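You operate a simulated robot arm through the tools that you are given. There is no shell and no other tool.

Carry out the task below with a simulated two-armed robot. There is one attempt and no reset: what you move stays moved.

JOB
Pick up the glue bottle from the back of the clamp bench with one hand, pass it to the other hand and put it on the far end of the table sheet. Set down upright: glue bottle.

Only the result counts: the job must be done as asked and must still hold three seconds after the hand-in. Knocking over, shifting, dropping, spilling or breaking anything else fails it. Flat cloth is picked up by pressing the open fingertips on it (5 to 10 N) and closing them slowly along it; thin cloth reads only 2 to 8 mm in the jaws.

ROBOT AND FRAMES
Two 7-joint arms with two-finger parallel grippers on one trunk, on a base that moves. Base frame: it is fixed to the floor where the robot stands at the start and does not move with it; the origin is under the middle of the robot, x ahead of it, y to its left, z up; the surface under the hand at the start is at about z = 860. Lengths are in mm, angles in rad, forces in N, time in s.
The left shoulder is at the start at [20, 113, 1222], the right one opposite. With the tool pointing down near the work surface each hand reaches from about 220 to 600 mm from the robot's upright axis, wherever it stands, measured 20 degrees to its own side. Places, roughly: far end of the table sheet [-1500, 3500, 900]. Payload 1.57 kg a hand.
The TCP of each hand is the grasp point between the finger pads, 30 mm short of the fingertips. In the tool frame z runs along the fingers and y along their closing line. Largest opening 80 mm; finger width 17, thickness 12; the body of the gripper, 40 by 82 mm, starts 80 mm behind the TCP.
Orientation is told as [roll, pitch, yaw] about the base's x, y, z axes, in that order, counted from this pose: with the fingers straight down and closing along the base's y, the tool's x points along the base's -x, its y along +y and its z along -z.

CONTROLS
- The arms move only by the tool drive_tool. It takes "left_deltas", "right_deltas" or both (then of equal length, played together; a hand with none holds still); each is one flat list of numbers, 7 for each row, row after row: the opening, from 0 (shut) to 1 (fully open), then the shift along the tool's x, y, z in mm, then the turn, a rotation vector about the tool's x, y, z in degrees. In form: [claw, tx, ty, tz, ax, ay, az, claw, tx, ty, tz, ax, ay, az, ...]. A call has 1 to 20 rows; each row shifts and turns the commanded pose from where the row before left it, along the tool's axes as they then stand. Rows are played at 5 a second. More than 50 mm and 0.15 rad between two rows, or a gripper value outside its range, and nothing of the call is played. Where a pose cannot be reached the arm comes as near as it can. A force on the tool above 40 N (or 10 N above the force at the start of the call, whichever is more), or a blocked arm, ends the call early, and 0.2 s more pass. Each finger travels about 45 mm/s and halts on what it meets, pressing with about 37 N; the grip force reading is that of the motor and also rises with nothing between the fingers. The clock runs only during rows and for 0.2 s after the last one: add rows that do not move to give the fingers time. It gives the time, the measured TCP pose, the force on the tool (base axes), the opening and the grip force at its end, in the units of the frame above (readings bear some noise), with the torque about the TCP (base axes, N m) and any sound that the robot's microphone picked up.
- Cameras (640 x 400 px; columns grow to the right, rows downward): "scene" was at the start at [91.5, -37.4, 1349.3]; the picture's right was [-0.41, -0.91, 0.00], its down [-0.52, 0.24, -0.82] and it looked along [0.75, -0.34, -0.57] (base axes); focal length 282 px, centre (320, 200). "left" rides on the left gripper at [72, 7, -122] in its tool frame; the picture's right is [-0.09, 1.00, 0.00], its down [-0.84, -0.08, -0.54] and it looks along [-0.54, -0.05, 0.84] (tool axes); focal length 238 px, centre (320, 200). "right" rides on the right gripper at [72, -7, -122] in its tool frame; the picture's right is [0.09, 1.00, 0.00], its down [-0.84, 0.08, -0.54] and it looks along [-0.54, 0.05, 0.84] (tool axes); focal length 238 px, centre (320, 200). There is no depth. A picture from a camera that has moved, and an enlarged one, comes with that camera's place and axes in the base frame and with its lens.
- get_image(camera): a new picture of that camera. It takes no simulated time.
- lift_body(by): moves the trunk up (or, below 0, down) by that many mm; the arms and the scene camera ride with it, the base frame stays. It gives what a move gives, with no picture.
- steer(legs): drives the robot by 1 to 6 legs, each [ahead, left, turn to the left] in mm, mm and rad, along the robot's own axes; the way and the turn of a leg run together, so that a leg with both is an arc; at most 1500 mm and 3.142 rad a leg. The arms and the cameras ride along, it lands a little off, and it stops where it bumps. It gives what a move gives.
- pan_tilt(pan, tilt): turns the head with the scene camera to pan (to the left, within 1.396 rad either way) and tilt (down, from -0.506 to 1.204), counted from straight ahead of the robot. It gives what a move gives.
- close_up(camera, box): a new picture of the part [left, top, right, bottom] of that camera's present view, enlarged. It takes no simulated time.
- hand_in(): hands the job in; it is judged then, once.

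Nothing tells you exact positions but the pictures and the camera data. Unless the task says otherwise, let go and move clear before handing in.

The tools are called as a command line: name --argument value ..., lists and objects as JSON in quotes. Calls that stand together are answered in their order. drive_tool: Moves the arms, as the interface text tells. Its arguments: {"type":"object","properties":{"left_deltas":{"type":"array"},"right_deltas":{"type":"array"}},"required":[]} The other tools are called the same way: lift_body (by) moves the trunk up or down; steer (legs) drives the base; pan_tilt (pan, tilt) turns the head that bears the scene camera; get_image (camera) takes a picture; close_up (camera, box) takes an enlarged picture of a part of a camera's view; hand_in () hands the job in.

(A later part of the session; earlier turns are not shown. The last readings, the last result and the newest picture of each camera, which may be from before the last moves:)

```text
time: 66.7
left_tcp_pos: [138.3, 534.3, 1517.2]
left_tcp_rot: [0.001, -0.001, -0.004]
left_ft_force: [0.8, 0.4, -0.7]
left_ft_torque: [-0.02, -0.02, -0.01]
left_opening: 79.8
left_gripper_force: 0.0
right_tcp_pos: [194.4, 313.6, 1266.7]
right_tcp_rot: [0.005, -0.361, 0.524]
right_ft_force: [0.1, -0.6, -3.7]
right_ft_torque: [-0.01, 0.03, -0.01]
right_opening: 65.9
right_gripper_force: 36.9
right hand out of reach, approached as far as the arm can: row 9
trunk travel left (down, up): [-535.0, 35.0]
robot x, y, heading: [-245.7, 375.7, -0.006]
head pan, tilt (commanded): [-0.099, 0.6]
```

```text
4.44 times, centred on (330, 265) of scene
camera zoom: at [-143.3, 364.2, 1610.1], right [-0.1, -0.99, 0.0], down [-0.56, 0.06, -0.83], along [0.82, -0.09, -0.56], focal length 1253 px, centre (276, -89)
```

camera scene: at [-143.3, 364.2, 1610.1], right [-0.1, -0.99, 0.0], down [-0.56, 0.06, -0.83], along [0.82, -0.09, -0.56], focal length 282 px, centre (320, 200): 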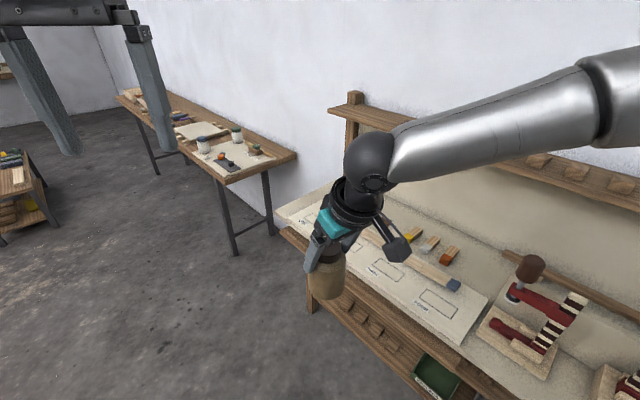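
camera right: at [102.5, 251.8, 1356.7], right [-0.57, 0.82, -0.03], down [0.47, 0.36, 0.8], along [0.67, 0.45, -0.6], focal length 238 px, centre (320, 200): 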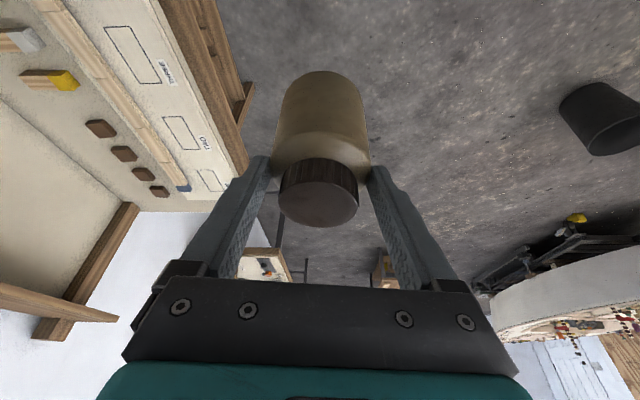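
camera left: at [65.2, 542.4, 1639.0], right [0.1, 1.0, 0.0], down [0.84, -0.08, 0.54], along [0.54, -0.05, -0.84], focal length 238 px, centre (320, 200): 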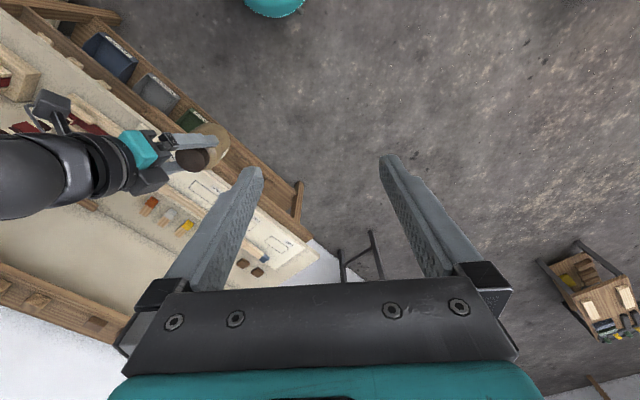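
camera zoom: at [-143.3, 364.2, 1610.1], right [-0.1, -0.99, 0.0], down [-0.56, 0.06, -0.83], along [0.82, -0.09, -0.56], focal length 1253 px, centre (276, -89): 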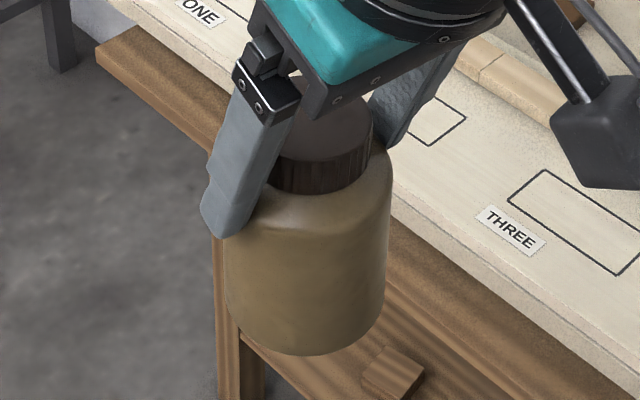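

The right fingers now hold only the upper body: base about 80 mm below the right TCP, cap bottom about level with it. I'll hand over soon; first I turn the left hand (far from the bottle) to point 35° downward towards the bottle from the left.

drive_tool --left_deltas '[1, 0, 0, 0, 0, 0, 7.5, 1, 0, 0, 0, 0, 0, 7.5, 1, 0, 0, 0, 0, 0, 7.5, 1, 0, 0, 0, 0, 0, 7.5, 1, 0, 0, 0, 0, 0, 7.5, 1, 0, 0, 0, 0, 0, 7.5, 1, 0, 0, 0, 0, 0, 7.5, 1, 0, 0, 0, 0, 0, 7.5, 1, 0, 0, 0, 0, -7.86, 0, 1, 0, 0, 0, 0, -7.86, 0, 1, 0, 0, 0, 0, -7.86, 0, 1, 0, 0, 0, 0, -7.86, 0, 1, 0, 0, 0, 0, -7.86, 0, 1, 0, 0, 0, 0, -7.86, 0, 1, 0, 0, 0, 0, -7.86, 0, 1, 0, 0, 0, 0, 0, 0]'

get_image --camera "scene"

get_image --camera "left"

get_image --camera "right"

```text
time: 70.1
left_tcp_pos: [138.3, 535.3, 1516.3]
left_tcp_rot: [0.001, -0.961, -1.052]
left_ft_force: [0.7, -0.4, -1.4]
left_ft_torque: [-0.03, 0.0, 0.02]
left_opening: 80.1
left_gripper_force: 0.0
right_tcp_pos: [194.5, 312.7, 1266.8]
right_tcp_rot: [0.002, -0.36, 0.522]
right_ft_force: [-1.0, 0.2, -3.3]
right_ft_torque: [-0.03, 0.03, -0.03]
right_opening: 65.8
right_gripper_force: 37.0
trunk travel left (down, up): [-535.0, 35.0]
robot x, y, heading: [-243.2, 376.0, -0.007]
head pan, tilt (commanded): [-0.099, 0.6]
```

```text
taken
camera scene: at [-142.7, 363.8, 1610.1], right [-0.1, -0.99, 0.0], down [-0.56, 0.06, -0.82], along [0.82, -0.09, -0.57], focal length 282 px, centre (320, 200)
```

scene: 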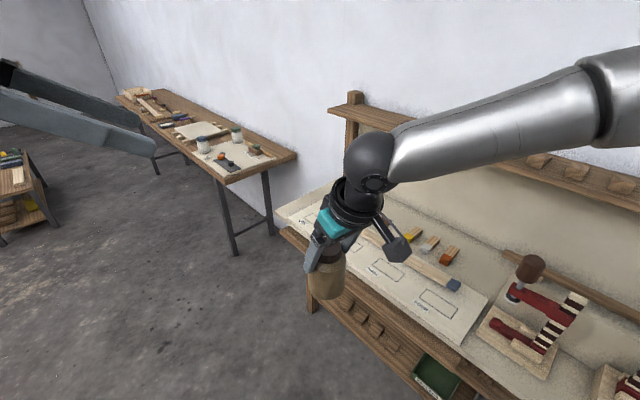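

```text
taken
camera left: at [73.3, 661.2, 1528.0], right [0.89, 0.45, 0.08], down [-0.05, -0.07, 1.0], along [0.45, -0.89, -0.04], focal length 238 px, centre (320, 200)
```

left: 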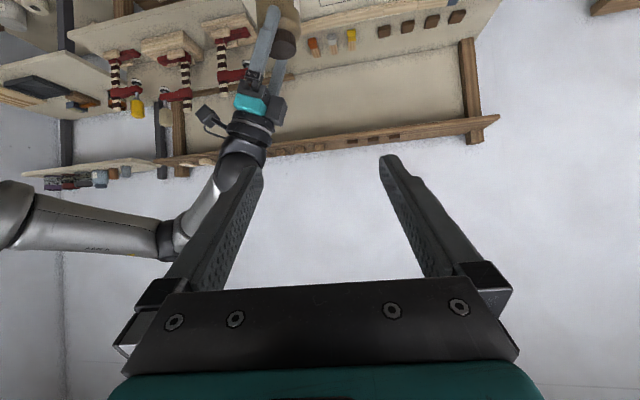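

```text
taken
camera right: at [102.9, 251.4, 1356.4], right [-0.57, 0.82, -0.03], down [0.47, 0.36, 0.8], along [0.67, 0.45, -0.6], focal length 238 px, centre (320, 200)
```

right: 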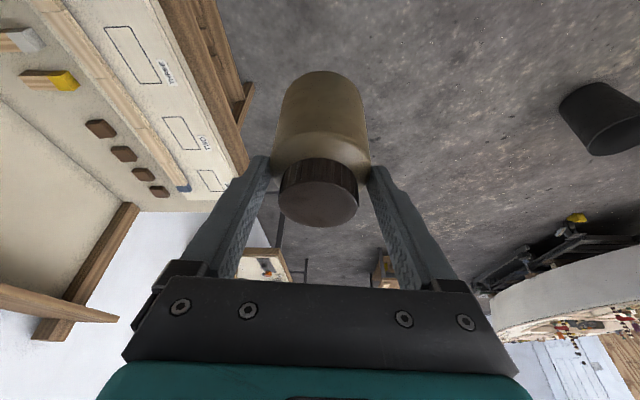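

The left hand took the orientation well. I'll now bring it to about 120 mm short of the bottle along its approach line.

drive_tool --left_deltas '[1, 13.06, -6.62, 24.84, 0, 0, 0, 1, 13.06, -6.62, 24.84, 0, 0, 0, 1, 13.06, -6.62, 24.84, 0, 0, 0, 1, 13.06, -6.62, 24.84, 0, 0, 0, 1, 13.06, -6.62, 24.84, 0, 0, 0, 1, 13.06, -6.62, 24.84, 0, 0, 0, 1, 13.06, -6.62, 24.84, 0, 0, 0, 1, 13.06, -6.62, 24.84, 0, 0, 0, 1, 13.06, -6.62, 24.84, 0, 0, 0, 1, 0, 0, 0, 0, 0, 0]'

get_image --camera "scene"

get_image --camera "left"

get_image --camera "right"

```text
time: 72.3
left_tcp_pos: [143.5, 405.4, 1291.9]
left_tcp_rot: [-0.001, -0.96, -1.051]
left_ft_force: [-0.2, -0.3, -0.7]
left_ft_torque: [-0.02, -0.02, -0.01]
left_opening: 80.0
left_gripper_force: 0.2
right_tcp_pos: [194.0, 313.3, 1268.0]
right_tcp_rot: [0.003, -0.362, 0.524]
right_ft_force: [0.4, 0.1, -3.9]
right_ft_torque: [-0.02, 0.05, 0.01]
right_opening: 65.8
right_gripper_force: 36.9
trunk travel left (down, up): [-535.0, 35.0]
robot x, y, heading: [-242.9, 374.1, -0.008]
head pan, tilt (commanded): [-0.099, 0.6]
```

```text
taken
camera scene: at [-143.3, 364.5, 1610.1], right [-0.1, -0.99, 0.0], down [-0.56, 0.06, -0.83], along [0.82, -0.09, -0.56], focal length 282 px, centre (320, 200)
```

scene: 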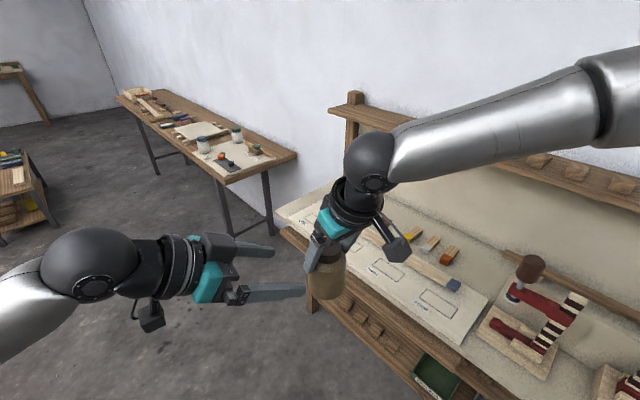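

```text
taken
camera left: at [78.4, 532.0, 1303.2], right [0.89, 0.45, 0.08], down [-0.05, -0.07, 1.0], along [0.45, -0.89, -0.04], focal length 238 px, centre (320, 200)
```

left: 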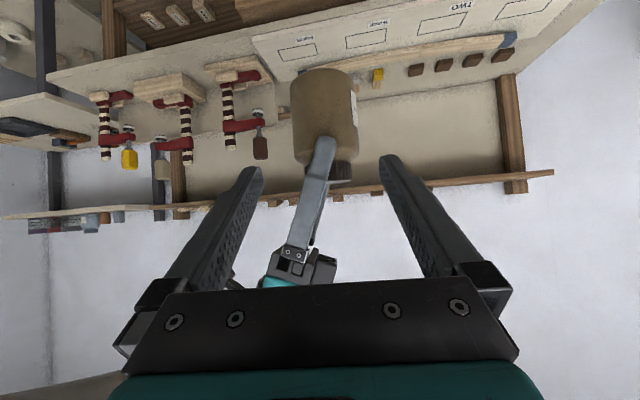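

```text
taken
camera right: at [102.4, 252.0, 1356.6], right [-0.57, 0.82, -0.03], down [0.47, 0.36, 0.8], along [0.67, 0.45, -0.6], focal length 238 px, centre (320, 200)
```

right: 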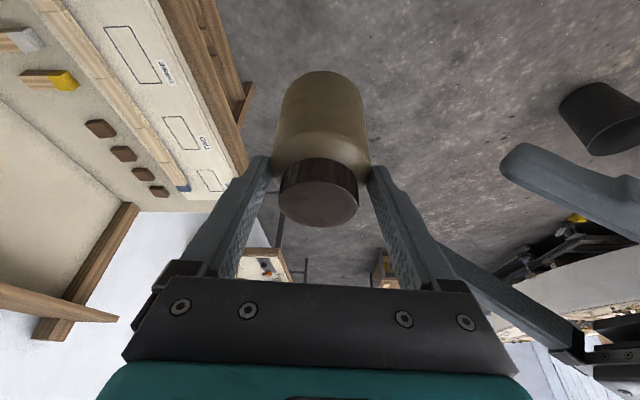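

The left hand lines up with the bottle; its camera sees it upside down with the base at the top. I'll enlarge to measure the bottle relative to the left hand.

close_up --camera "left" --box '[240, 50, 420, 200]'

close_up --camera "scene" --box '[190, 190, 390, 320]'

```text
2.67 times, centred on (330, 125) of left
camera zoom: at [78.4, 532.0, 1303.2], right [0.89, 0.45, 0.08], down [-0.05, -0.07, 1.0], along [0.45, -0.89, -0.04], focal length 636 px, centre (293, 400)
```

zoom: 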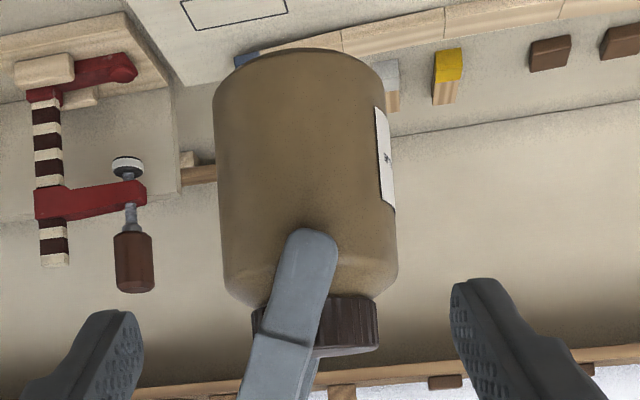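

```text
3.08 times, centred on (290, 255) of scene
camera zoom: at [-143.3, 364.5, 1610.1], right [-0.1, -0.99, 0.0], down [-0.56, 0.06, -0.83], along [0.82, -0.09, -0.56], focal length 867 px, centre (412, 31)
```

zoom: 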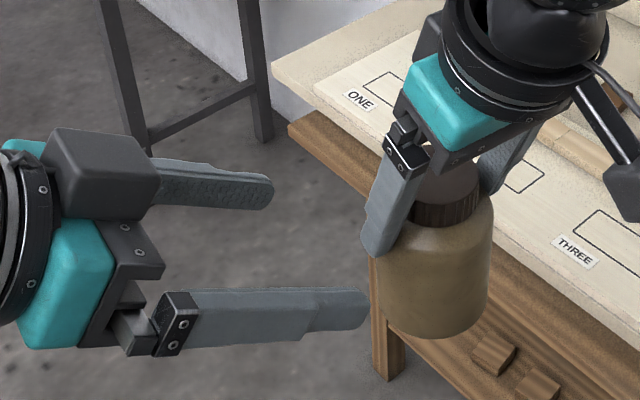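

The left camera shows the bottle about 5.5 mm to the left hand's +y side and a few millimetres lower than assumed. I'll correct that and advance halfway, then check the gaps again.

drive_tool --left_deltas '[1, 2.5, 5.5, 1.7, 0, 0, 0, 1, 0, 0, 15, 0, 0, 0, 1, 0, 0, 15, 0, 0, 0, 1, 0, 0, 15, 0, 0, 0, 1, 0, 0, 10, 0, 0, 0, 1, 0, 0, 0, 0, 0, 0]'

get_image --camera "left"

close_up --camera "scene" --box '[190, 190, 390, 320]'

get_image --camera "right"

```text
time: 73.7
left_tcp_pos: [171.0, 369.6, 1257.1]
left_tcp_rot: [0.0, -0.96, -1.051]
left_ft_force: [-0.6, -0.8, -0.4]
left_ft_torque: [0.0, 0.02, -0.02]
left_opening: 80.0
left_gripper_force: 0.1
right_tcp_pos: [193.9, 312.6, 1268.3]
right_tcp_rot: [0.003, -0.361, 0.524]
right_ft_force: [0.6, -0.7, -2.8]
right_ft_torque: [-0.01, 0.03, -0.01]
right_opening: 65.9
right_gripper_force: 37.2
trunk travel left (down, up): [-535.0, 35.0]
robot x, y, heading: [-245.3, 377.6, -0.006]
head pan, tilt (commanded): [-0.099, 0.6]
```

```text
taken
camera left: at [105.3, 495.6, 1269.1], right [0.89, 0.45, 0.08], down [-0.05, -0.07, 1.0], along [0.45, -0.89, -0.04], focal length 238 px, centre (320, 200)
```

left: 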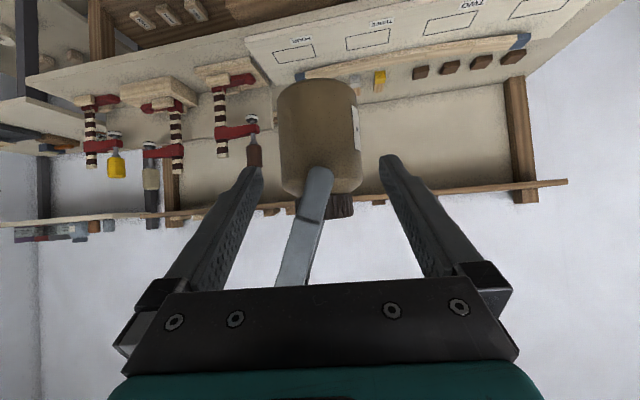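

```text
3.08 times, centred on (290, 255) of scene
camera zoom: at [-143.2, 364.4, 1610.1], right [-0.1, -0.99, 0.0], down [-0.56, 0.06, -0.83], along [0.82, -0.09, -0.56], focal length 867 px, centre (412, 31)
```

zoom: 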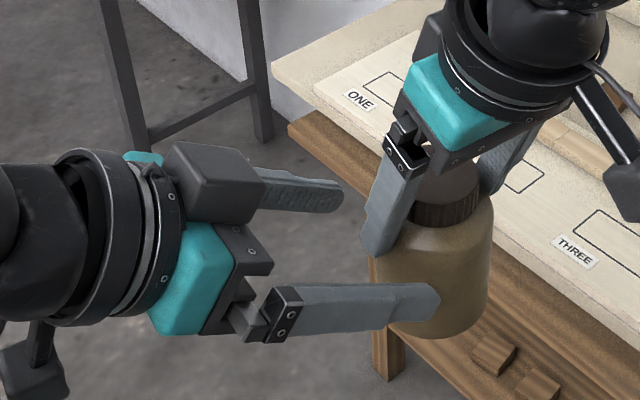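

```text
taken
camera right: at [102.5, 251.9, 1356.6], right [-0.57, 0.82, -0.03], down [0.47, 0.36, 0.8], along [0.67, 0.45, -0.6], focal length 238 px, centre (320, 200)
```

right: 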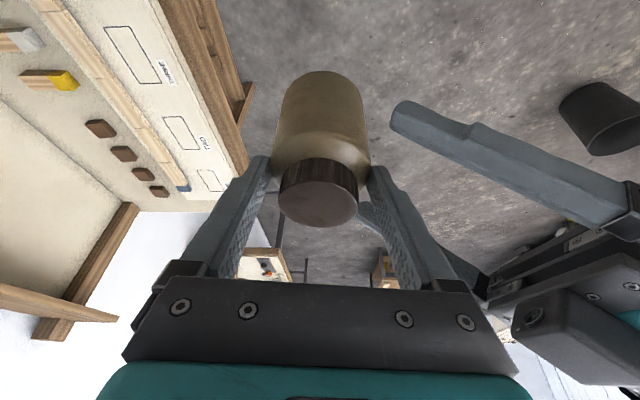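

The bottle is now centred between the left fingertips. I'll enlarge the view to check the height and distance before the last 60 mm.

close_up --camera "left" --box '[230, 60, 410, 230]'

close_up --camera "right" --box '[230, 50, 470, 240]'

```text
2.35 times, centred on (320, 145) of left
camera zoom: at [105.3, 495.6, 1269.1], right [0.89, 0.45, 0.08], down [-0.05, -0.07, 1.0], along [0.45, -0.89, -0.04], focal length 561 px, centre (320, 329)
```

zoom: 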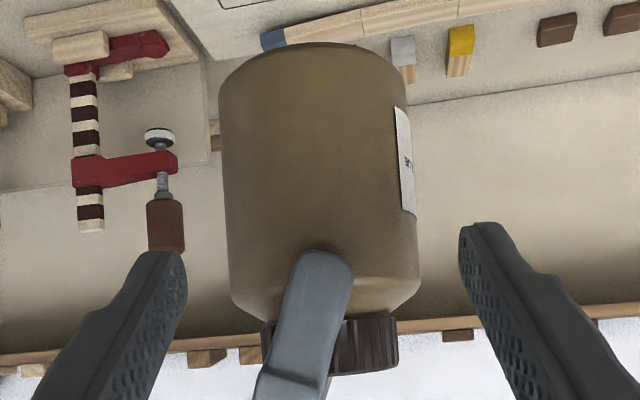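

```text
2.11 times, centred on (350, 145) of right
camera zoom: at [102.5, 251.9, 1356.6], right [-0.57, 0.82, -0.03], down [0.47, 0.36, 0.8], along [0.67, 0.45, -0.6], focal length 502 px, centre (257, 316)
```

zoom: 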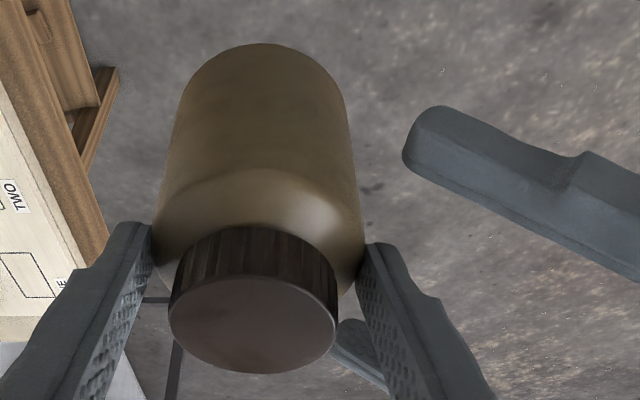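

The left hand is centred to within a millimetre; the right fingers hold only about 10 mm of the upper body, so I proceed gently. I'll advance most of the remaining way and check.

drive_tool --left_deltas '[1, 0.5, 0.1, 9, 0, 0, 0, 1, 0.5, 0.1, 9, 0, 0, 0, 1, 0.5, 0.1, 9, 0, 0, 0, 1, 0.5, 0.1, 9, 0, 0, 0, 1, 0.5, 0.1, 9, 0, 0, 0, 1, 0, 0, 0, 0, 0, 0]'

close_up --camera "left" --box '[220, 40, 420, 230]'

close_up --camera "scene" --box '[190, 190, 390, 320]'

close_up --camera "right" --box '[230, 50, 470, 240]'

```text
time: 75.1
left_tcp_pos: [187.6, 339.1, 1228.7]
left_tcp_rot: [0.001, -0.959, -1.053]
left_ft_force: [-0.3, 0.3, -0.2]
left_ft_torque: [0.02, 0.03, 0.0]
left_opening: 80.3
left_gripper_force: 0.0
right_tcp_pos: [194.4, 314.3, 1267.5]
right_tcp_rot: [0.004, -0.361, 0.523]
right_ft_force: [0.0, -0.3, -4.1]
right_ft_torque: [-0.03, 0.01, 0.0]
right_opening: 65.8
right_gripper_force: 37.0
trunk travel left (down, up): [-535.0, 35.0]
robot x, y, heading: [-242.5, 377.0, -0.001]
head pan, tilt (commanded): [-0.099, 0.6]
```

```text
2.11 times, centred on (320, 135) of left
camera zoom: at [123.0, 464.9, 1241.0], right [0.89, 0.45, 0.08], down [-0.05, -0.07, 1.0], along [0.45, -0.89, -0.04], focal length 502 px, centre (320, 337)
```

zoom: 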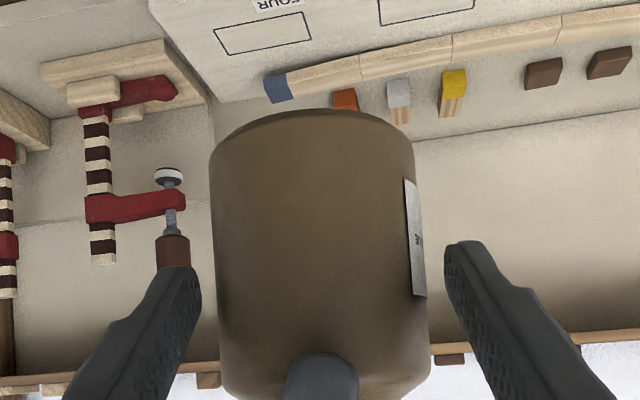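

```text
3.08 times, centred on (290, 255) of scene
camera zoom: at [-143.3, 364.4, 1610.1], right [-0.1, -0.99, 0.0], down [-0.56, 0.06, -0.83], along [0.82, -0.09, -0.56], focal length 867 px, centre (412, 31)
```

zoom: 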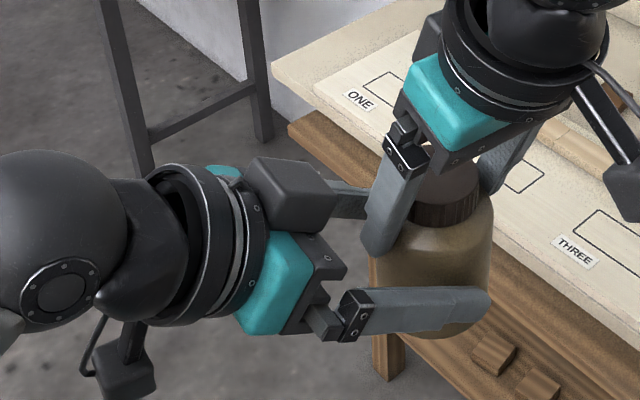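

```text
2.11 times, centred on (350, 145) of right
camera zoom: at [102.5, 251.9, 1356.6], right [-0.57, 0.82, -0.03], down [0.47, 0.36, 0.8], along [0.67, 0.45, -0.6], focal length 502 px, centre (257, 316)
```

zoom: 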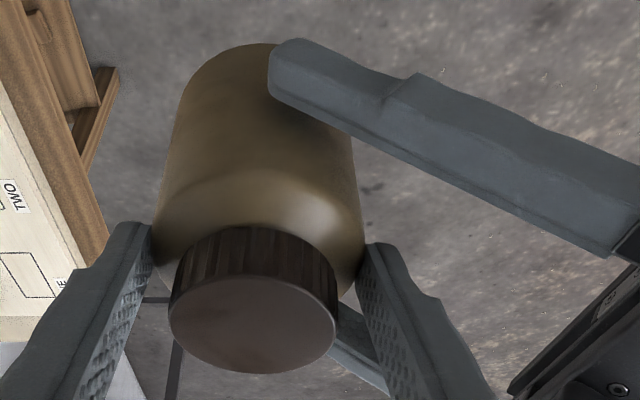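

The fingers straddle the body with nearly even gaps. I'll shift 1 mm and advance the last 22 mm, then check before closing.

drive_tool --left_deltas '[1, 0.4, -1, 5.5, 0, 0, 0, 1, 0.4, 0, 5.6, 0, 0, 0, 1, 0.4, 0, 5.6, 0, 0, 0, 1, 0.4, 0, 5.6, 0, 0, 0, 1, 0, 0, 0, 0, 0, 0]'

close_up --camera "left" --box '[220, 40, 420, 230]'

close_up --camera "scene" --box '[220, 190, 420, 320]'

close_up --camera "right" --box '[230, 50, 470, 240]'

```text
time: 76.3
left_tcp_pos: [196.0, 322.9, 1214.8]
left_tcp_rot: [-0.001, -0.961, -1.051]
left_ft_force: [-0.6, -0.1, 0.2]
left_ft_torque: [0.03, -0.02, -0.01]
left_opening: 80.4
left_gripper_force: 0.1
right_tcp_pos: [194.0, 312.3, 1267.1]
right_tcp_rot: [0.004, -0.361, 0.524]
right_ft_force: [0.6, -0.1, -3.8]
right_ft_torque: [0.0, 0.06, 0.03]
right_opening: 65.9
right_gripper_force: 36.8
trunk travel left (down, up): [-535.0, 35.0]
robot x, y, heading: [-241.6, 378.0, -0.006]
head pan, tilt (commanded): [-0.099, 0.6]
```

```text
2.11 times, centred on (320, 135) of left
camera zoom: at [130.8, 449.4, 1226.9], right [0.89, 0.45, 0.08], down [-0.05, -0.07, 1.0], along [0.45, -0.89, -0.04], focal length 502 px, centre (320, 337)
```

zoom: 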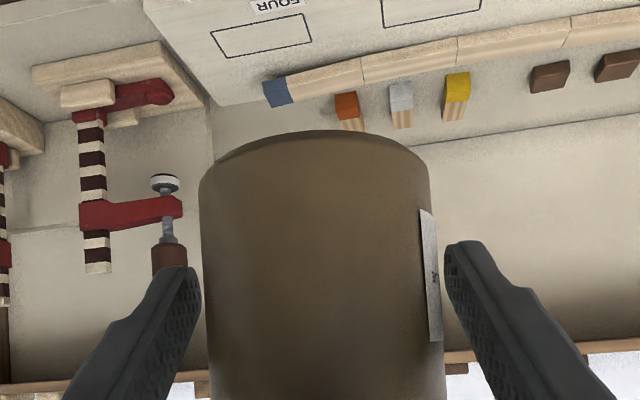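

```text
3.08 times, centred on (320, 255) of scene
camera zoom: at [-143.2, 364.4, 1610.1], right [-0.1, -0.99, 0.0], down [-0.56, 0.06, -0.82], along [0.82, -0.09, -0.57], focal length 867 px, centre (320, 31)
```

zoom: 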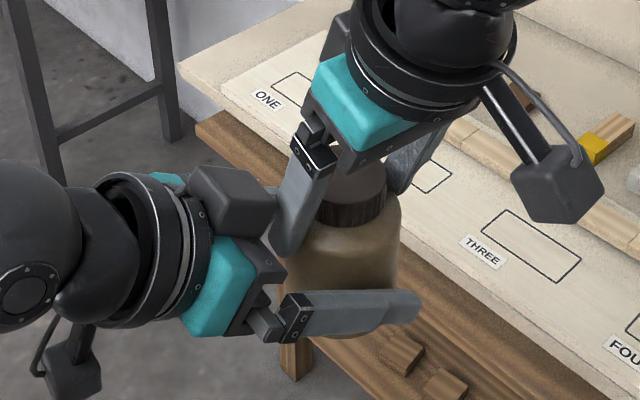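

```text
2.11 times, centred on (350, 145) of right
camera zoom: at [102.5, 251.9, 1356.6], right [-0.57, 0.82, -0.03], down [0.47, 0.36, 0.8], along [0.67, 0.45, -0.6], focal length 502 px, centre (257, 316)
```

zoom: 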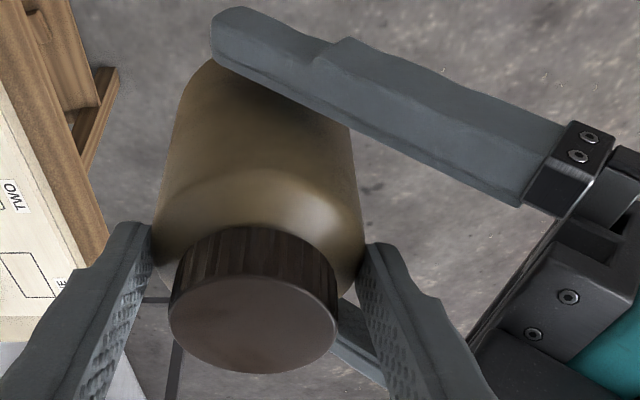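

The left fingers are around the body with about 6 mm on each side. I'll close the left hand slowly while watching both hands' forces.

drive_tool --left_deltas '[0.92, 0, 0, 0, 0, 0, 0, 0.88, 0, 0, 0, 0, 0, 0, 0.86, 0, 0, 0, 0, 0, 0, 0.84, 0, 0, 0, 0, 0, 0, 0.84, 0, 0, 0, 0, 0, 0]'

drive_tool --left_deltas '[0.83, 0, 0, 0, 0, 0, 0, 0.82, 0, 0, 0, 0, 0, 0, 0.82, 0, 0, 0, 0, 0, 0]'

drive_tool --left_deltas '[0.8, 0, 0, 0, 0, 0, 0, 0.78, 0, 0, 0, 0, 0, 0, 0.75, 0, 0, 0, 0, 0, 0, 0.75, 0, 0, 0, 0, 0, 0]'

close_up --camera "left" --box '[220, 40, 420, 230]'

close_up --camera "right" --box '[230, 50, 470, 240]'

```text
time: 77.5
left_tcp_pos: [195.9, 322.3, 1215.1]
left_tcp_rot: [-0.001, -0.961, -1.051]
left_ft_force: [0.7, 0.2, 0.2]
left_ft_torque: [-0.02, -0.03, -0.01]
left_opening: 67.5
left_gripper_force: 0.1
right_tcp_pos: [194.2, 313.5, 1266.9]
right_tcp_rot: [0.003, -0.36, 0.524]
right_ft_force: [-0.8, 0.0, -3.7]
right_ft_torque: [-0.04, 0.03, -0.02]
right_opening: 66.0
right_gripper_force: 36.8
trunk travel left (down, up): [-535.0, 35.0]
robot x, y, heading: [-240.8, 375.6, -0.008]
head pan, tilt (commanded): [-0.099, 0.6]
```

```text
time: 78.3
left_tcp_pos: [195.4, 323.9, 1214.8]
left_tcp_rot: [0.0, -0.958, -1.05]
left_ft_force: [1.9, -0.2, 1.7]
left_ft_torque: [0.0, 0.02, 0.02]
left_opening: 67.2
left_gripper_force: 1.4
right_tcp_pos: [193.7, 313.6, 1266.9]
right_tcp_rot: [0.003, -0.362, 0.525]
right_ft_force: [-2.3, -0.1, -2.9]
right_ft_torque: [-0.02, 0.15, -0.01]
right_opening: 65.8
right_gripper_force: 36.7
trunk travel left (down, up): [-535.0, 35.0]
robot x, y, heading: [-242.7, 374.2, -0.002]
head pan, tilt (commanded): [-0.099, 0.6]
```

```text
time: 79.3
left_tcp_pos: [195.8, 323.0, 1214.5]
left_tcp_rot: [0.0, -0.957, -1.05]
left_ft_force: [4.0, 0.3, -0.2]
left_ft_torque: [0.04, -0.03, 0.07]
left_opening: 66.3
left_gripper_force: 37.1
right_tcp_pos: [193.6, 313.1, 1266.8]
right_tcp_rot: [0.003, -0.361, 0.523]
right_ft_force: [-3.3, -1.1, -2.3]
right_ft_torque: [-0.09, 0.25, -0.07]
right_opening: 65.9
right_gripper_force: 37.4
trunk travel left (down, up): [-535.0, 35.0]
robot x, y, heading: [-243.3, 373.2, -0.005]
head pan, tilt (commanded): [-0.099, 0.6]
```

```text
2.11 times, centred on (320, 135) of left
camera zoom: at [130.9, 449.6, 1227.0], right [0.89, 0.45, 0.08], down [-0.05, -0.07, 1.0], along [0.45, -0.89, -0.04], focal length 502 px, centre (320, 337)
```

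zoom: 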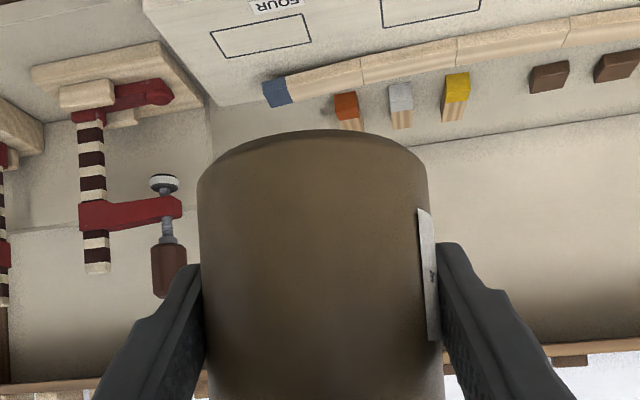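

```text
2.11 times, centred on (350, 145) of right
camera zoom: at [102.4, 251.8, 1356.5], right [-0.57, 0.82, -0.03], down [0.47, 0.36, 0.8], along [0.67, 0.45, -0.6], focal length 502 px, centre (257, 316)
```

zoom: 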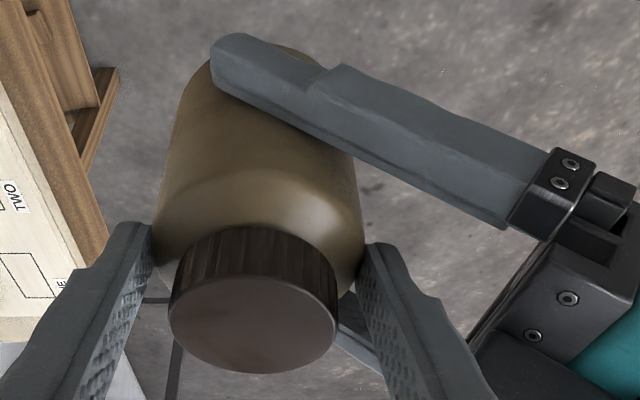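

The left hand now grips the body at 66.3 mm with full force, and both hands share the load. I'll open the right hand slowly and check that the bottle stays put.

drive_tool --right_deltas '[0.84, 0, 0, 0, 0, 0, 0, 0.86, 0, 0, 0, 0, 0, 0, 0.88, 0, 0, 0, 0, 0, 0, 0.91, 0, 0, 0, 0, 0, 0, 0.94, 0, 0, 0, 0, 0, 0, 0.94, 0, 0, 0, 0, 0, 0]'

close_up --camera "right" --box '[230, 50, 470, 240]'

close_up --camera "left" --box '[220, 40, 420, 230]'

close_up --camera "scene" --box '[220, 190, 420, 320]'

```text
time: 80.7
left_tcp_pos: [195.7, 323.1, 1214.6]
left_tcp_rot: [-0.001, -0.957, -1.051]
left_ft_force: [-3.1, 3.0, -1.6]
left_ft_torque: [-0.25, -0.32, 0.03]
left_opening: 66.6
left_gripper_force: 37.2
right_tcp_pos: [195.1, 312.1, 1267.2]
right_tcp_rot: [0.004, -0.361, 0.521]
right_ft_force: [3.9, -3.4, 1.3]
right_ft_torque: [0.12, 0.14, -0.13]
right_opening: 71.3
right_gripper_force: 0.0
trunk travel left (down, up): [-535.0, 35.0]
robot x, y, heading: [-245.4, 371.3, -0.007]
head pan, tilt (commanded): [-0.099, 0.6]
```

```text
2.11 times, centred on (350, 145) of right
camera zoom: at [102.8, 251.6, 1356.7], right [-0.57, 0.82, -0.03], down [0.47, 0.36, 0.8], along [0.67, 0.45, -0.59], focal length 502 px, centre (257, 316)
```

zoom: 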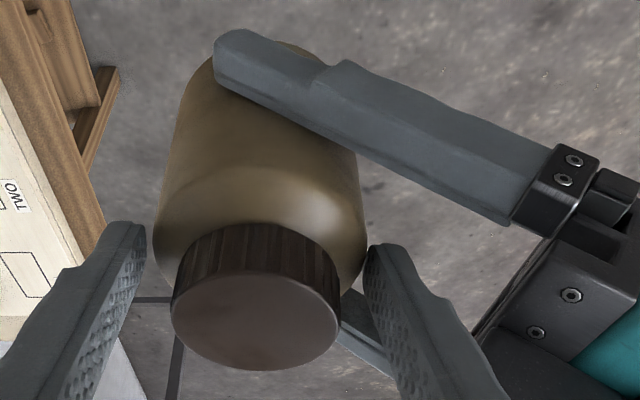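

```text
2.11 times, centred on (320, 135) of left
camera zoom: at [130.7, 449.5, 1226.8], right [0.89, 0.45, 0.07], down [-0.05, -0.07, 1.0], along [0.45, -0.89, -0.04], focal length 502 px, centre (320, 337)
```

zoom: 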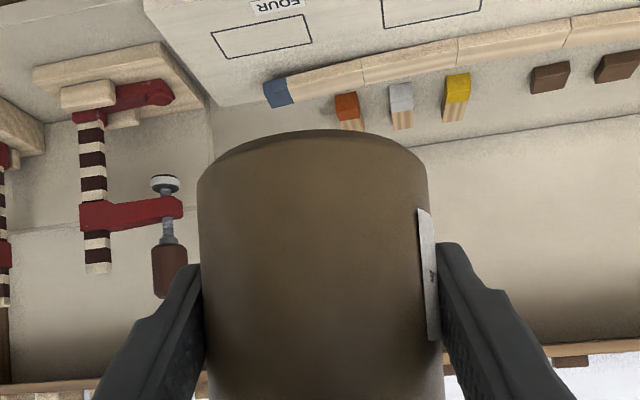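

```text
3.08 times, centred on (320, 255) of scene
camera zoom: at [-143.1, 364.3, 1610.1], right [-0.1, -0.99, 0.0], down [-0.56, 0.06, -0.82], along [0.82, -0.09, -0.57], focal length 867 px, centre (320, 31)
```

zoom: 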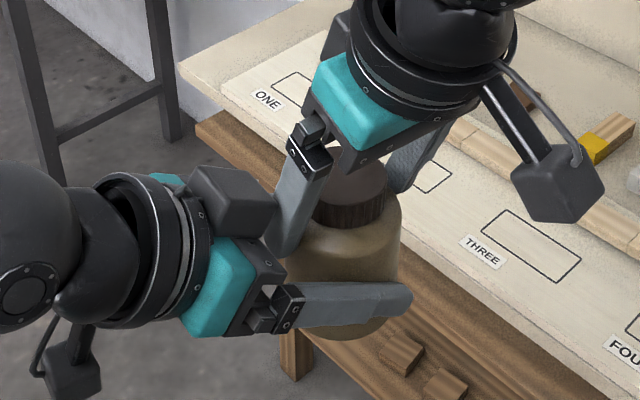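

The left hand holds the bottle, but the right finger's opening stopped at 71 mm because its outer side touches the left hand's palm with a few newtons. I'll close the right a touch, shift it 1 mm away from the left hand, and check.

drive_tool --right_deltas '[0.88, 0, 0, 0, 0, 0, 0, 0.88, 0, -1, 0, 0, 0, 0, 0.88, 0, 0, 0, 0, 0, 0]'

close_up --camera "right" --box '[230, 50, 470, 240]'

close_up --camera "scene" --box '[270, 210, 360, 300]'

```text
time: 81.5
left_tcp_pos: [195.4, 323.4, 1215.2]
left_tcp_rot: [-0.001, -0.96, -1.049]
left_ft_force: [0.4, 0.8, 0.2]
left_ft_torque: [0.0, 0.01, -0.02]
left_opening: 66.6
left_gripper_force: 37.2
right_tcp_pos: [193.9, 312.5, 1267.5]
right_tcp_rot: [0.003, -0.359, 0.524]
right_ft_force: [-0.3, 0.5, -0.3]
right_ft_torque: [0.0, -0.03, 0.03]
right_opening: 70.3
right_gripper_force: 0.1
trunk travel left (down, up): [-535.0, 35.0]
robot x, y, heading: [-245.1, 376.2, 0.0]
head pan, tilt (commanded): [-0.099, 0.6]
```

```text
2.11 times, centred on (350, 145) of right
camera zoom: at [103.0, 251.3, 1356.6], right [-0.57, 0.82, -0.03], down [0.47, 0.36, 0.8], along [0.67, 0.45, -0.6], focal length 502 px, centre (257, 316)
```

zoom: 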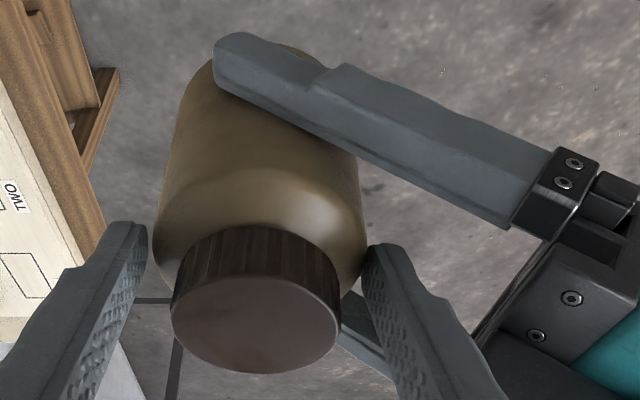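

```text
4.44 times, centred on (315, 255) of scene
camera zoom: at [-143.2, 364.3, 1610.1], right [-0.1, -0.99, 0.0], down [-0.56, 0.06, -0.82], along [0.82, -0.09, -0.57], focal length 1253 px, centre (342, -44)
```

zoom: 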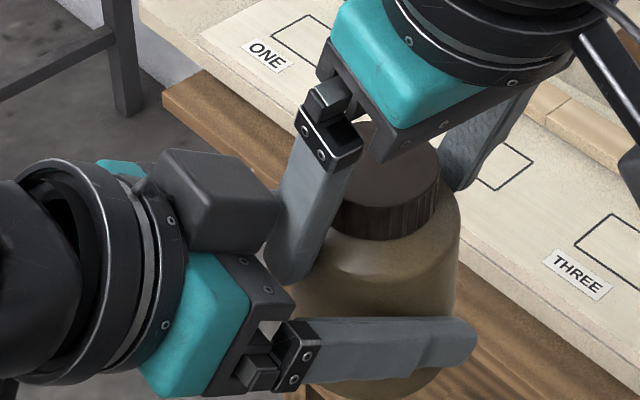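

The contact is relieved and the right fingers have about 2 mm of slack on each side of the bottle. I'll take another force reading, then raise the right hand straight up in small steps.

drive_tool --right_deltas '[0.885, 0, 0, 0, 0, 0, 0, 0.885, 0, 0, 0, 0, 0, 0]'

drive_tool --right_deltas '[0.885, -1.05, 0, -2.8, 0, 0, 0, 0.885, -1.05, 0, -2.8, 0, 0, 0, 0.885, -1.05, 0, -2.8, 0, 0, 0, 0.885, -1.05, 0, -2.8, 0, 0, 0, 0.885, 0, 0, 0, 0, 0, 0]'

close_up --camera "right" --box '[230, 50, 470, 240]'

close_up --camera "scene" --box '[270, 210, 360, 300]'

```text
time: 82.1
left_tcp_pos: [196.5, 322.9, 1215.7]
left_tcp_rot: [0.001, -0.958, -1.049]
left_ft_force: [0.2, 0.5, -0.6]
left_ft_torque: [0.02, 0.01, 0.03]
left_opening: 66.3
left_gripper_force: 36.7
right_tcp_pos: [194.3, 312.2, 1267.0]
right_tcp_rot: [0.003, -0.362, 0.524]
right_ft_force: [0.7, -0.5, -0.1]
right_ft_torque: [0.03, -0.02, 0.0]
right_opening: 70.9
right_gripper_force: 0.0
trunk travel left (down, up): [-535.0, 35.0]
robot x, y, heading: [-241.4, 378.1, -0.007]
head pan, tilt (commanded): [-0.099, 0.6]
```

```text
time: 83.3
left_tcp_pos: [196.2, 323.1, 1214.3]
left_tcp_rot: [-0.001, -0.958, -1.051]
left_ft_force: [0.4, 0.1, 0.5]
left_ft_torque: [0.03, 0.02, -0.01]
left_opening: 66.3
left_gripper_force: 36.9
right_tcp_pos: [195.2, 312.7, 1279.5]
right_tcp_rot: [0.001, -0.36, 0.524]
right_ft_force: [0.7, 0.1, 0.1]
right_ft_torque: [0.0, 0.03, 0.0]
right_opening: 70.6
right_gripper_force: 0.0
trunk travel left (down, up): [-535.0, 35.0]
robot x, y, heading: [-242.8, 376.8, -0.007]
head pan, tilt (commanded): [-0.099, 0.6]
```

```text
2.11 times, centred on (350, 145) of right
camera zoom: at [103.1, 251.3, 1368.8], right [-0.57, 0.82, -0.03], down [0.47, 0.36, 0.8], along [0.67, 0.45, -0.6], focal length 502 px, centre (257, 316)
```

zoom: 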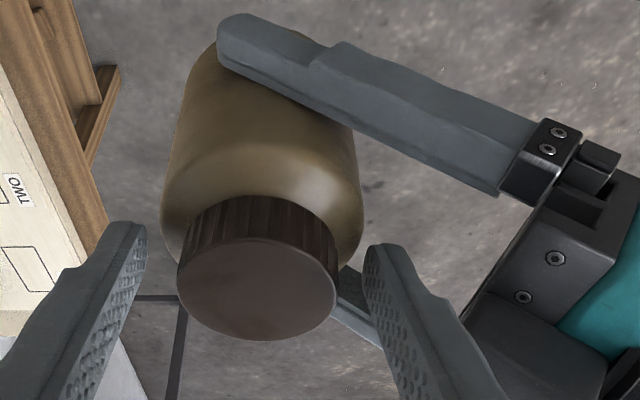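

```text
4.44 times, centred on (315, 255) of scene
camera zoom: at [-143.1, 364.2, 1610.1], right [-0.1, -0.99, 0.0], down [-0.56, 0.06, -0.82], along [0.82, -0.09, -0.57], focal length 1253 px, centre (342, -44)
```

zoom: 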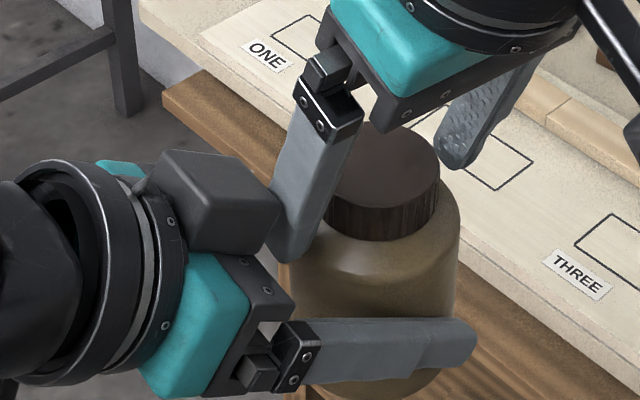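

The bottle stays firmly in the left hand while the right slides up free of contact. I'll continue raising the right hand.

drive_tool --right_deltas '[0.885, -1.4, 0, -3.7, 0, 0, 0, 0.885, -1.4, 0, -3.7, 0, 0, 0, 0.885, -1.4, 0, -3.7, 0, 0, 0, 0.885, -1.4, 0, -3.7, 0, 0, 0, 0.885, -1.4, 0, -3.7, 0, 0, 0, 0.885, -1.4, 0, -3.7, 0, 0, 0, 0.885, -1.4, 0, -3.7, 0, 0, 0, 0.885, -1.4, 0, -3.7, 0, 0, 0, 0.885, -1.4, 0, -3.7, 0, 0, 0, 0.885, -1.4, 0, -3.7, 0, 0, 0, 0.885, 0, 0, 0, 0, 0, 0]'

get_image --camera "right"

close_up --camera "scene" --box '[220, 150, 420, 310]'

```text
time: 85.7
left_tcp_pos: [195.4, 323.8, 1215.9]
left_tcp_rot: [0.001, -0.959, -1.05]
left_ft_force: [0.2, -0.5, -0.2]
left_ft_torque: [0.04, 0.0, -0.02]
left_opening: 66.4
left_gripper_force: 37.6
right_tcp_pos: [194.6, 313.1, 1320.2]
right_tcp_rot: [0.003, -0.359, 0.525]
right_ft_force: [-0.3, -0.9, -0.1]
right_ft_torque: [-0.05, 0.01, 0.02]
right_opening: 70.8
right_gripper_force: 0.1
trunk travel left (down, up): [-535.0, 35.0]
robot x, y, heading: [-243.5, 375.0, -0.004]
head pan, tilt (commanded): [-0.099, 0.6]
```

```text
taken
camera right: at [103.4, 251.7, 1408.3], right [-0.57, 0.82, -0.03], down [0.47, 0.36, 0.8], along [0.67, 0.45, -0.6], focal length 238 px, centre (320, 200)
```

right: 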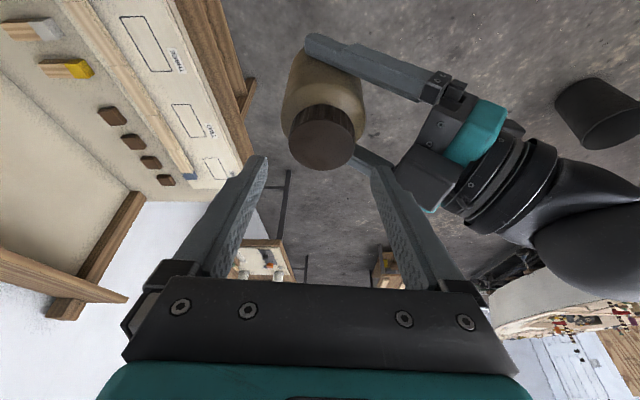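

```text
2.50 times, centred on (320, 230) of scene
camera zoom: at [-143.1, 364.2, 1610.1], right [-0.1, -0.99, 0.0], down [-0.56, 0.06, -0.82], along [0.82, -0.09, -0.57], focal length 705 px, centre (320, 125)
```

zoom: 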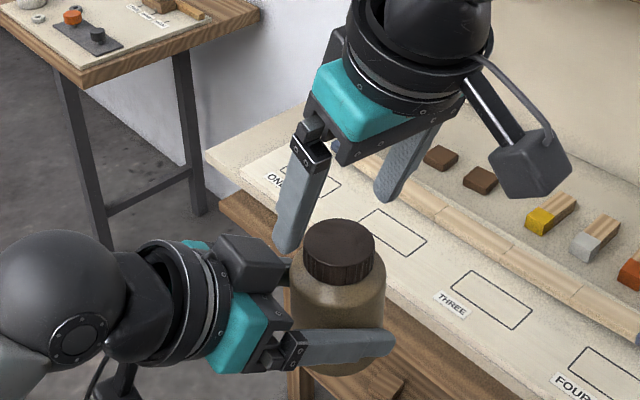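

The handover is done: the left hand holds the bottle alone and the right is clear above it. I'll take the right hand up and off to the right side.

drive_tool --right_deltas '[1, -10.5, 0, -28, 0, 0, 0, 1, -10.5, 0, -28, 0, 0, 0, 1, 20.5, -22, -7.7, 0, 0, 0, 1, 20.5, -22, -7.7, 0, 0, 0, 1, 20.5, -22, -7.7, 0, 0, 0, 1, 20.5, -22, -7.7, 0, 0, 0, 1, 20.5, -22, -7.7, 0, 0, 0, 1, 0, 0, 0, 0, 0, 0]'

get_image --camera "scene"

get_image --camera "right"

get_image --camera "left"

```text
time: 87.5
left_tcp_pos: [195.8, 325.8, 1215.2]
left_tcp_rot: [-0.001, -0.961, -1.051]
left_ft_force: [-0.6, 0.5, 0.4]
left_ft_torque: [-0.02, -0.03, 0.01]
left_opening: 66.3
left_gripper_force: 37.2
right_tcp_pos: [156.0, 163.4, 1378.3]
right_tcp_rot: [0.001, -0.361, 0.526]
right_ft_force: [-0.7, 0.4, -0.1]
right_ft_torque: [-0.01, 0.0, 0.0]
right_opening: 79.8
right_gripper_force: 0.0
trunk travel left (down, up): [-535.0, 35.0]
robot x, y, heading: [-246.7, 376.3, -0.003]
head pan, tilt (commanded): [-0.099, 0.6]
```

```text
taken
camera scene: at [-142.7, 365.1, 1610.1], right [-0.1, -0.99, 0.0], down [-0.56, 0.06, -0.82], along [0.82, -0.09, -0.57], focal length 282 px, centre (320, 200)
```

scene: 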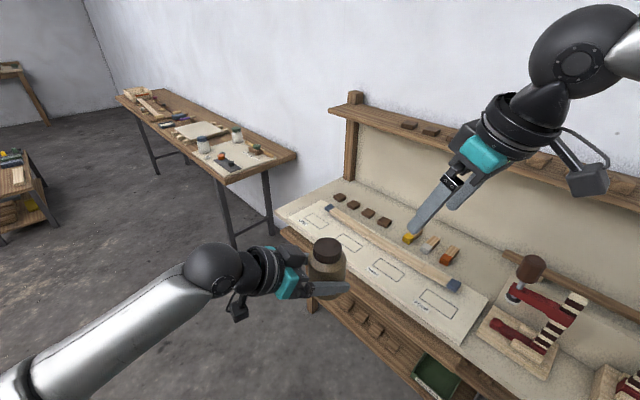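

```text
taken
camera right: at [64.4, 101.1, 1467.5], right [-0.57, 0.82, -0.03], down [0.47, 0.36, 0.8], along [0.67, 0.45, -0.6], focal length 238 px, centre (320, 200)
```

right: 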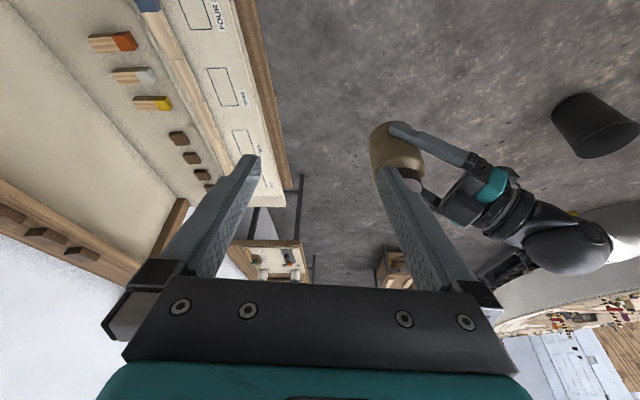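

```text
taken
camera left: at [131.2, 450.1, 1226.8], right [0.89, 0.45, 0.07], down [-0.05, -0.07, 1.0], along [0.45, -0.89, -0.04], focal length 238 px, centre (320, 200)
```

left: 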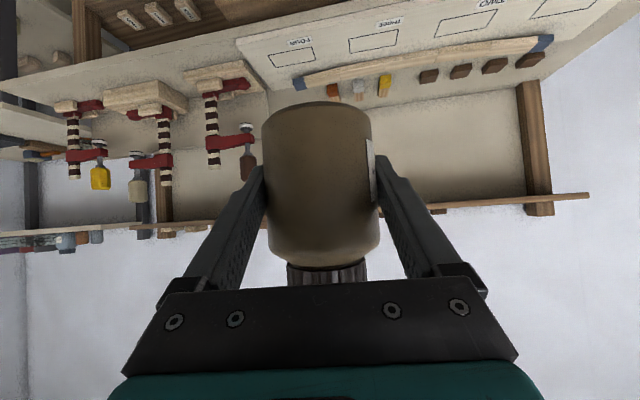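

The left hand carries the bottle upright with the cap in place. Now I'll drive off in open floor, first a diagonal leg that keeps away from the bench, the next table and the bin.

steer --legs '[[200, 240, 0]]'

get_image --camera "left"

```text
time: 89.6
left_tcp_pos: [397.0, 559.0, 1214.7]
left_tcp_rot: [-0.002, -0.959, -1.05]
left_ft_force: [-0.2, 0.3, -0.4]
left_ft_torque: [0.0, 0.03, -0.03]
left_opening: 66.3
left_gripper_force: 37.1
right_tcp_pos: [357.2, 399.8, 1378.6]
right_tcp_rot: [0.004, -0.36, 0.525]
right_ft_force: [0.4, 0.4, -0.2]
right_ft_torque: [-0.01, 0.01, -0.03]
right_opening: 79.9
right_gripper_force: 0.0
trunk travel left (down, up): [-535.0, 35.0]
robot x, y, heading: [-39.9, 605.5, -0.002]
head pan, tilt (commanded): [-0.099, 0.6]
```

```text
taken
camera left: at [331.6, 685.8, 1226.9], right [0.89, 0.45, 0.07], down [-0.05, -0.07, 1.0], along [0.45, -0.89, -0.04], focal length 238 px, centre (320, 200)
```

left: 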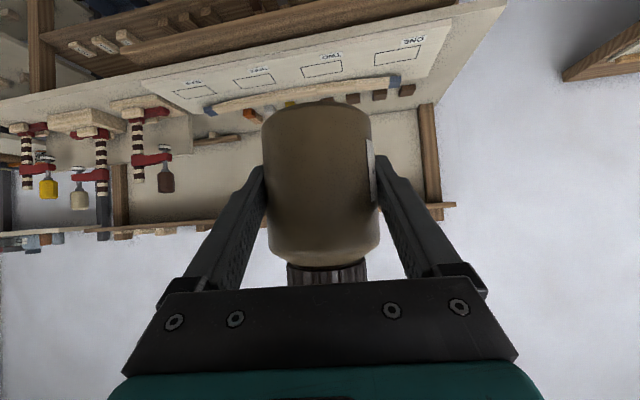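

No change in the grip. I'll continue to about (450, 1250).

steer --legs '[[490, 645, 0]]'

get_image --camera "left"

pan_tilt --pan 1.39 --tilt 0.45

get_image --camera "scene"

```text
time: 93.9
left_tcp_pos: [884.3, 1200.6, 1215.9]
left_tcp_rot: [-0.002, -0.958, -1.049]
left_ft_force: [-0.7, 0.1, 1.1]
left_ft_torque: [0.01, 0.03, 0.03]
left_opening: 66.4
left_gripper_force: 36.8
right_tcp_pos: [846.0, 1038.5, 1378.2]
right_tcp_rot: [0.003, -0.359, 0.525]
right_ft_force: [0.1, 0.6, 0.3]
right_ft_torque: [0.02, 0.03, 0.02]
right_opening: 80.3
right_gripper_force: 0.1
trunk travel left (down, up): [-535.0, 35.0]
robot x, y, heading: [445.7, 1252.2, -0.005]
head pan, tilt (commanded): [-0.099, 0.6]
```

```text
taken
camera left: at [819.7, 1326.3, 1226.9], right [0.89, 0.45, 0.07], down [-0.05, -0.07, 1.0], along [0.45, -0.89, -0.04], focal length 238 px, centre (320, 200)
```

left: 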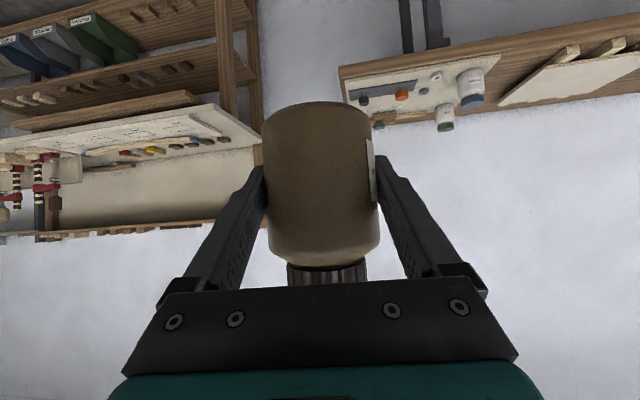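

```text
time: 95.5
left_tcp_pos: [884.6, 1199.2, 1214.9]
left_tcp_rot: [-0.002, -0.959, -1.048]
left_ft_force: [0.6, -0.3, -0.4]
left_ft_torque: [0.04, 0.02, -0.03]
left_opening: 66.5
left_gripper_force: 37.1
right_tcp_pos: [845.5, 1039.0, 1378.8]
right_tcp_rot: [0.005, -0.361, 0.525]
right_ft_force: [0.6, 0.9, 0.6]
right_ft_torque: [-0.01, -0.01, -0.02]
right_opening: 79.9
right_gripper_force: 0.0
trunk travel left (down, up): [-535.0, 35.0]
robot x, y, heading: [444.6, 1251.8, -0.009]
head pan, tilt (commanded): [1.389, 0.45]
```

```text
taken
camera scene: at [475.0, 1339.8, 1623.6], right [0.98, -0.18, 0.0], down [-0.08, -0.43, -0.9], along [0.17, 0.89, -0.44], focal length 282 px, centre (320, 200)
```

scene: 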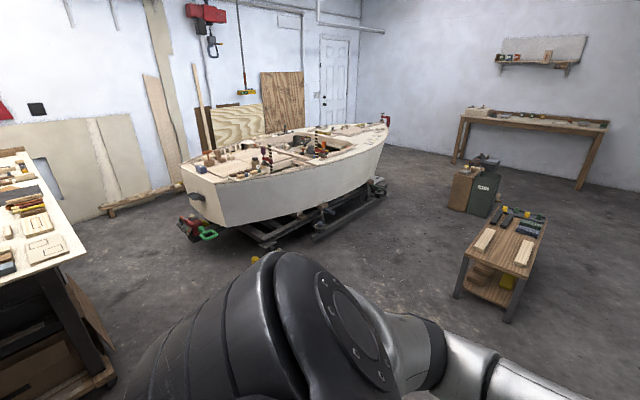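

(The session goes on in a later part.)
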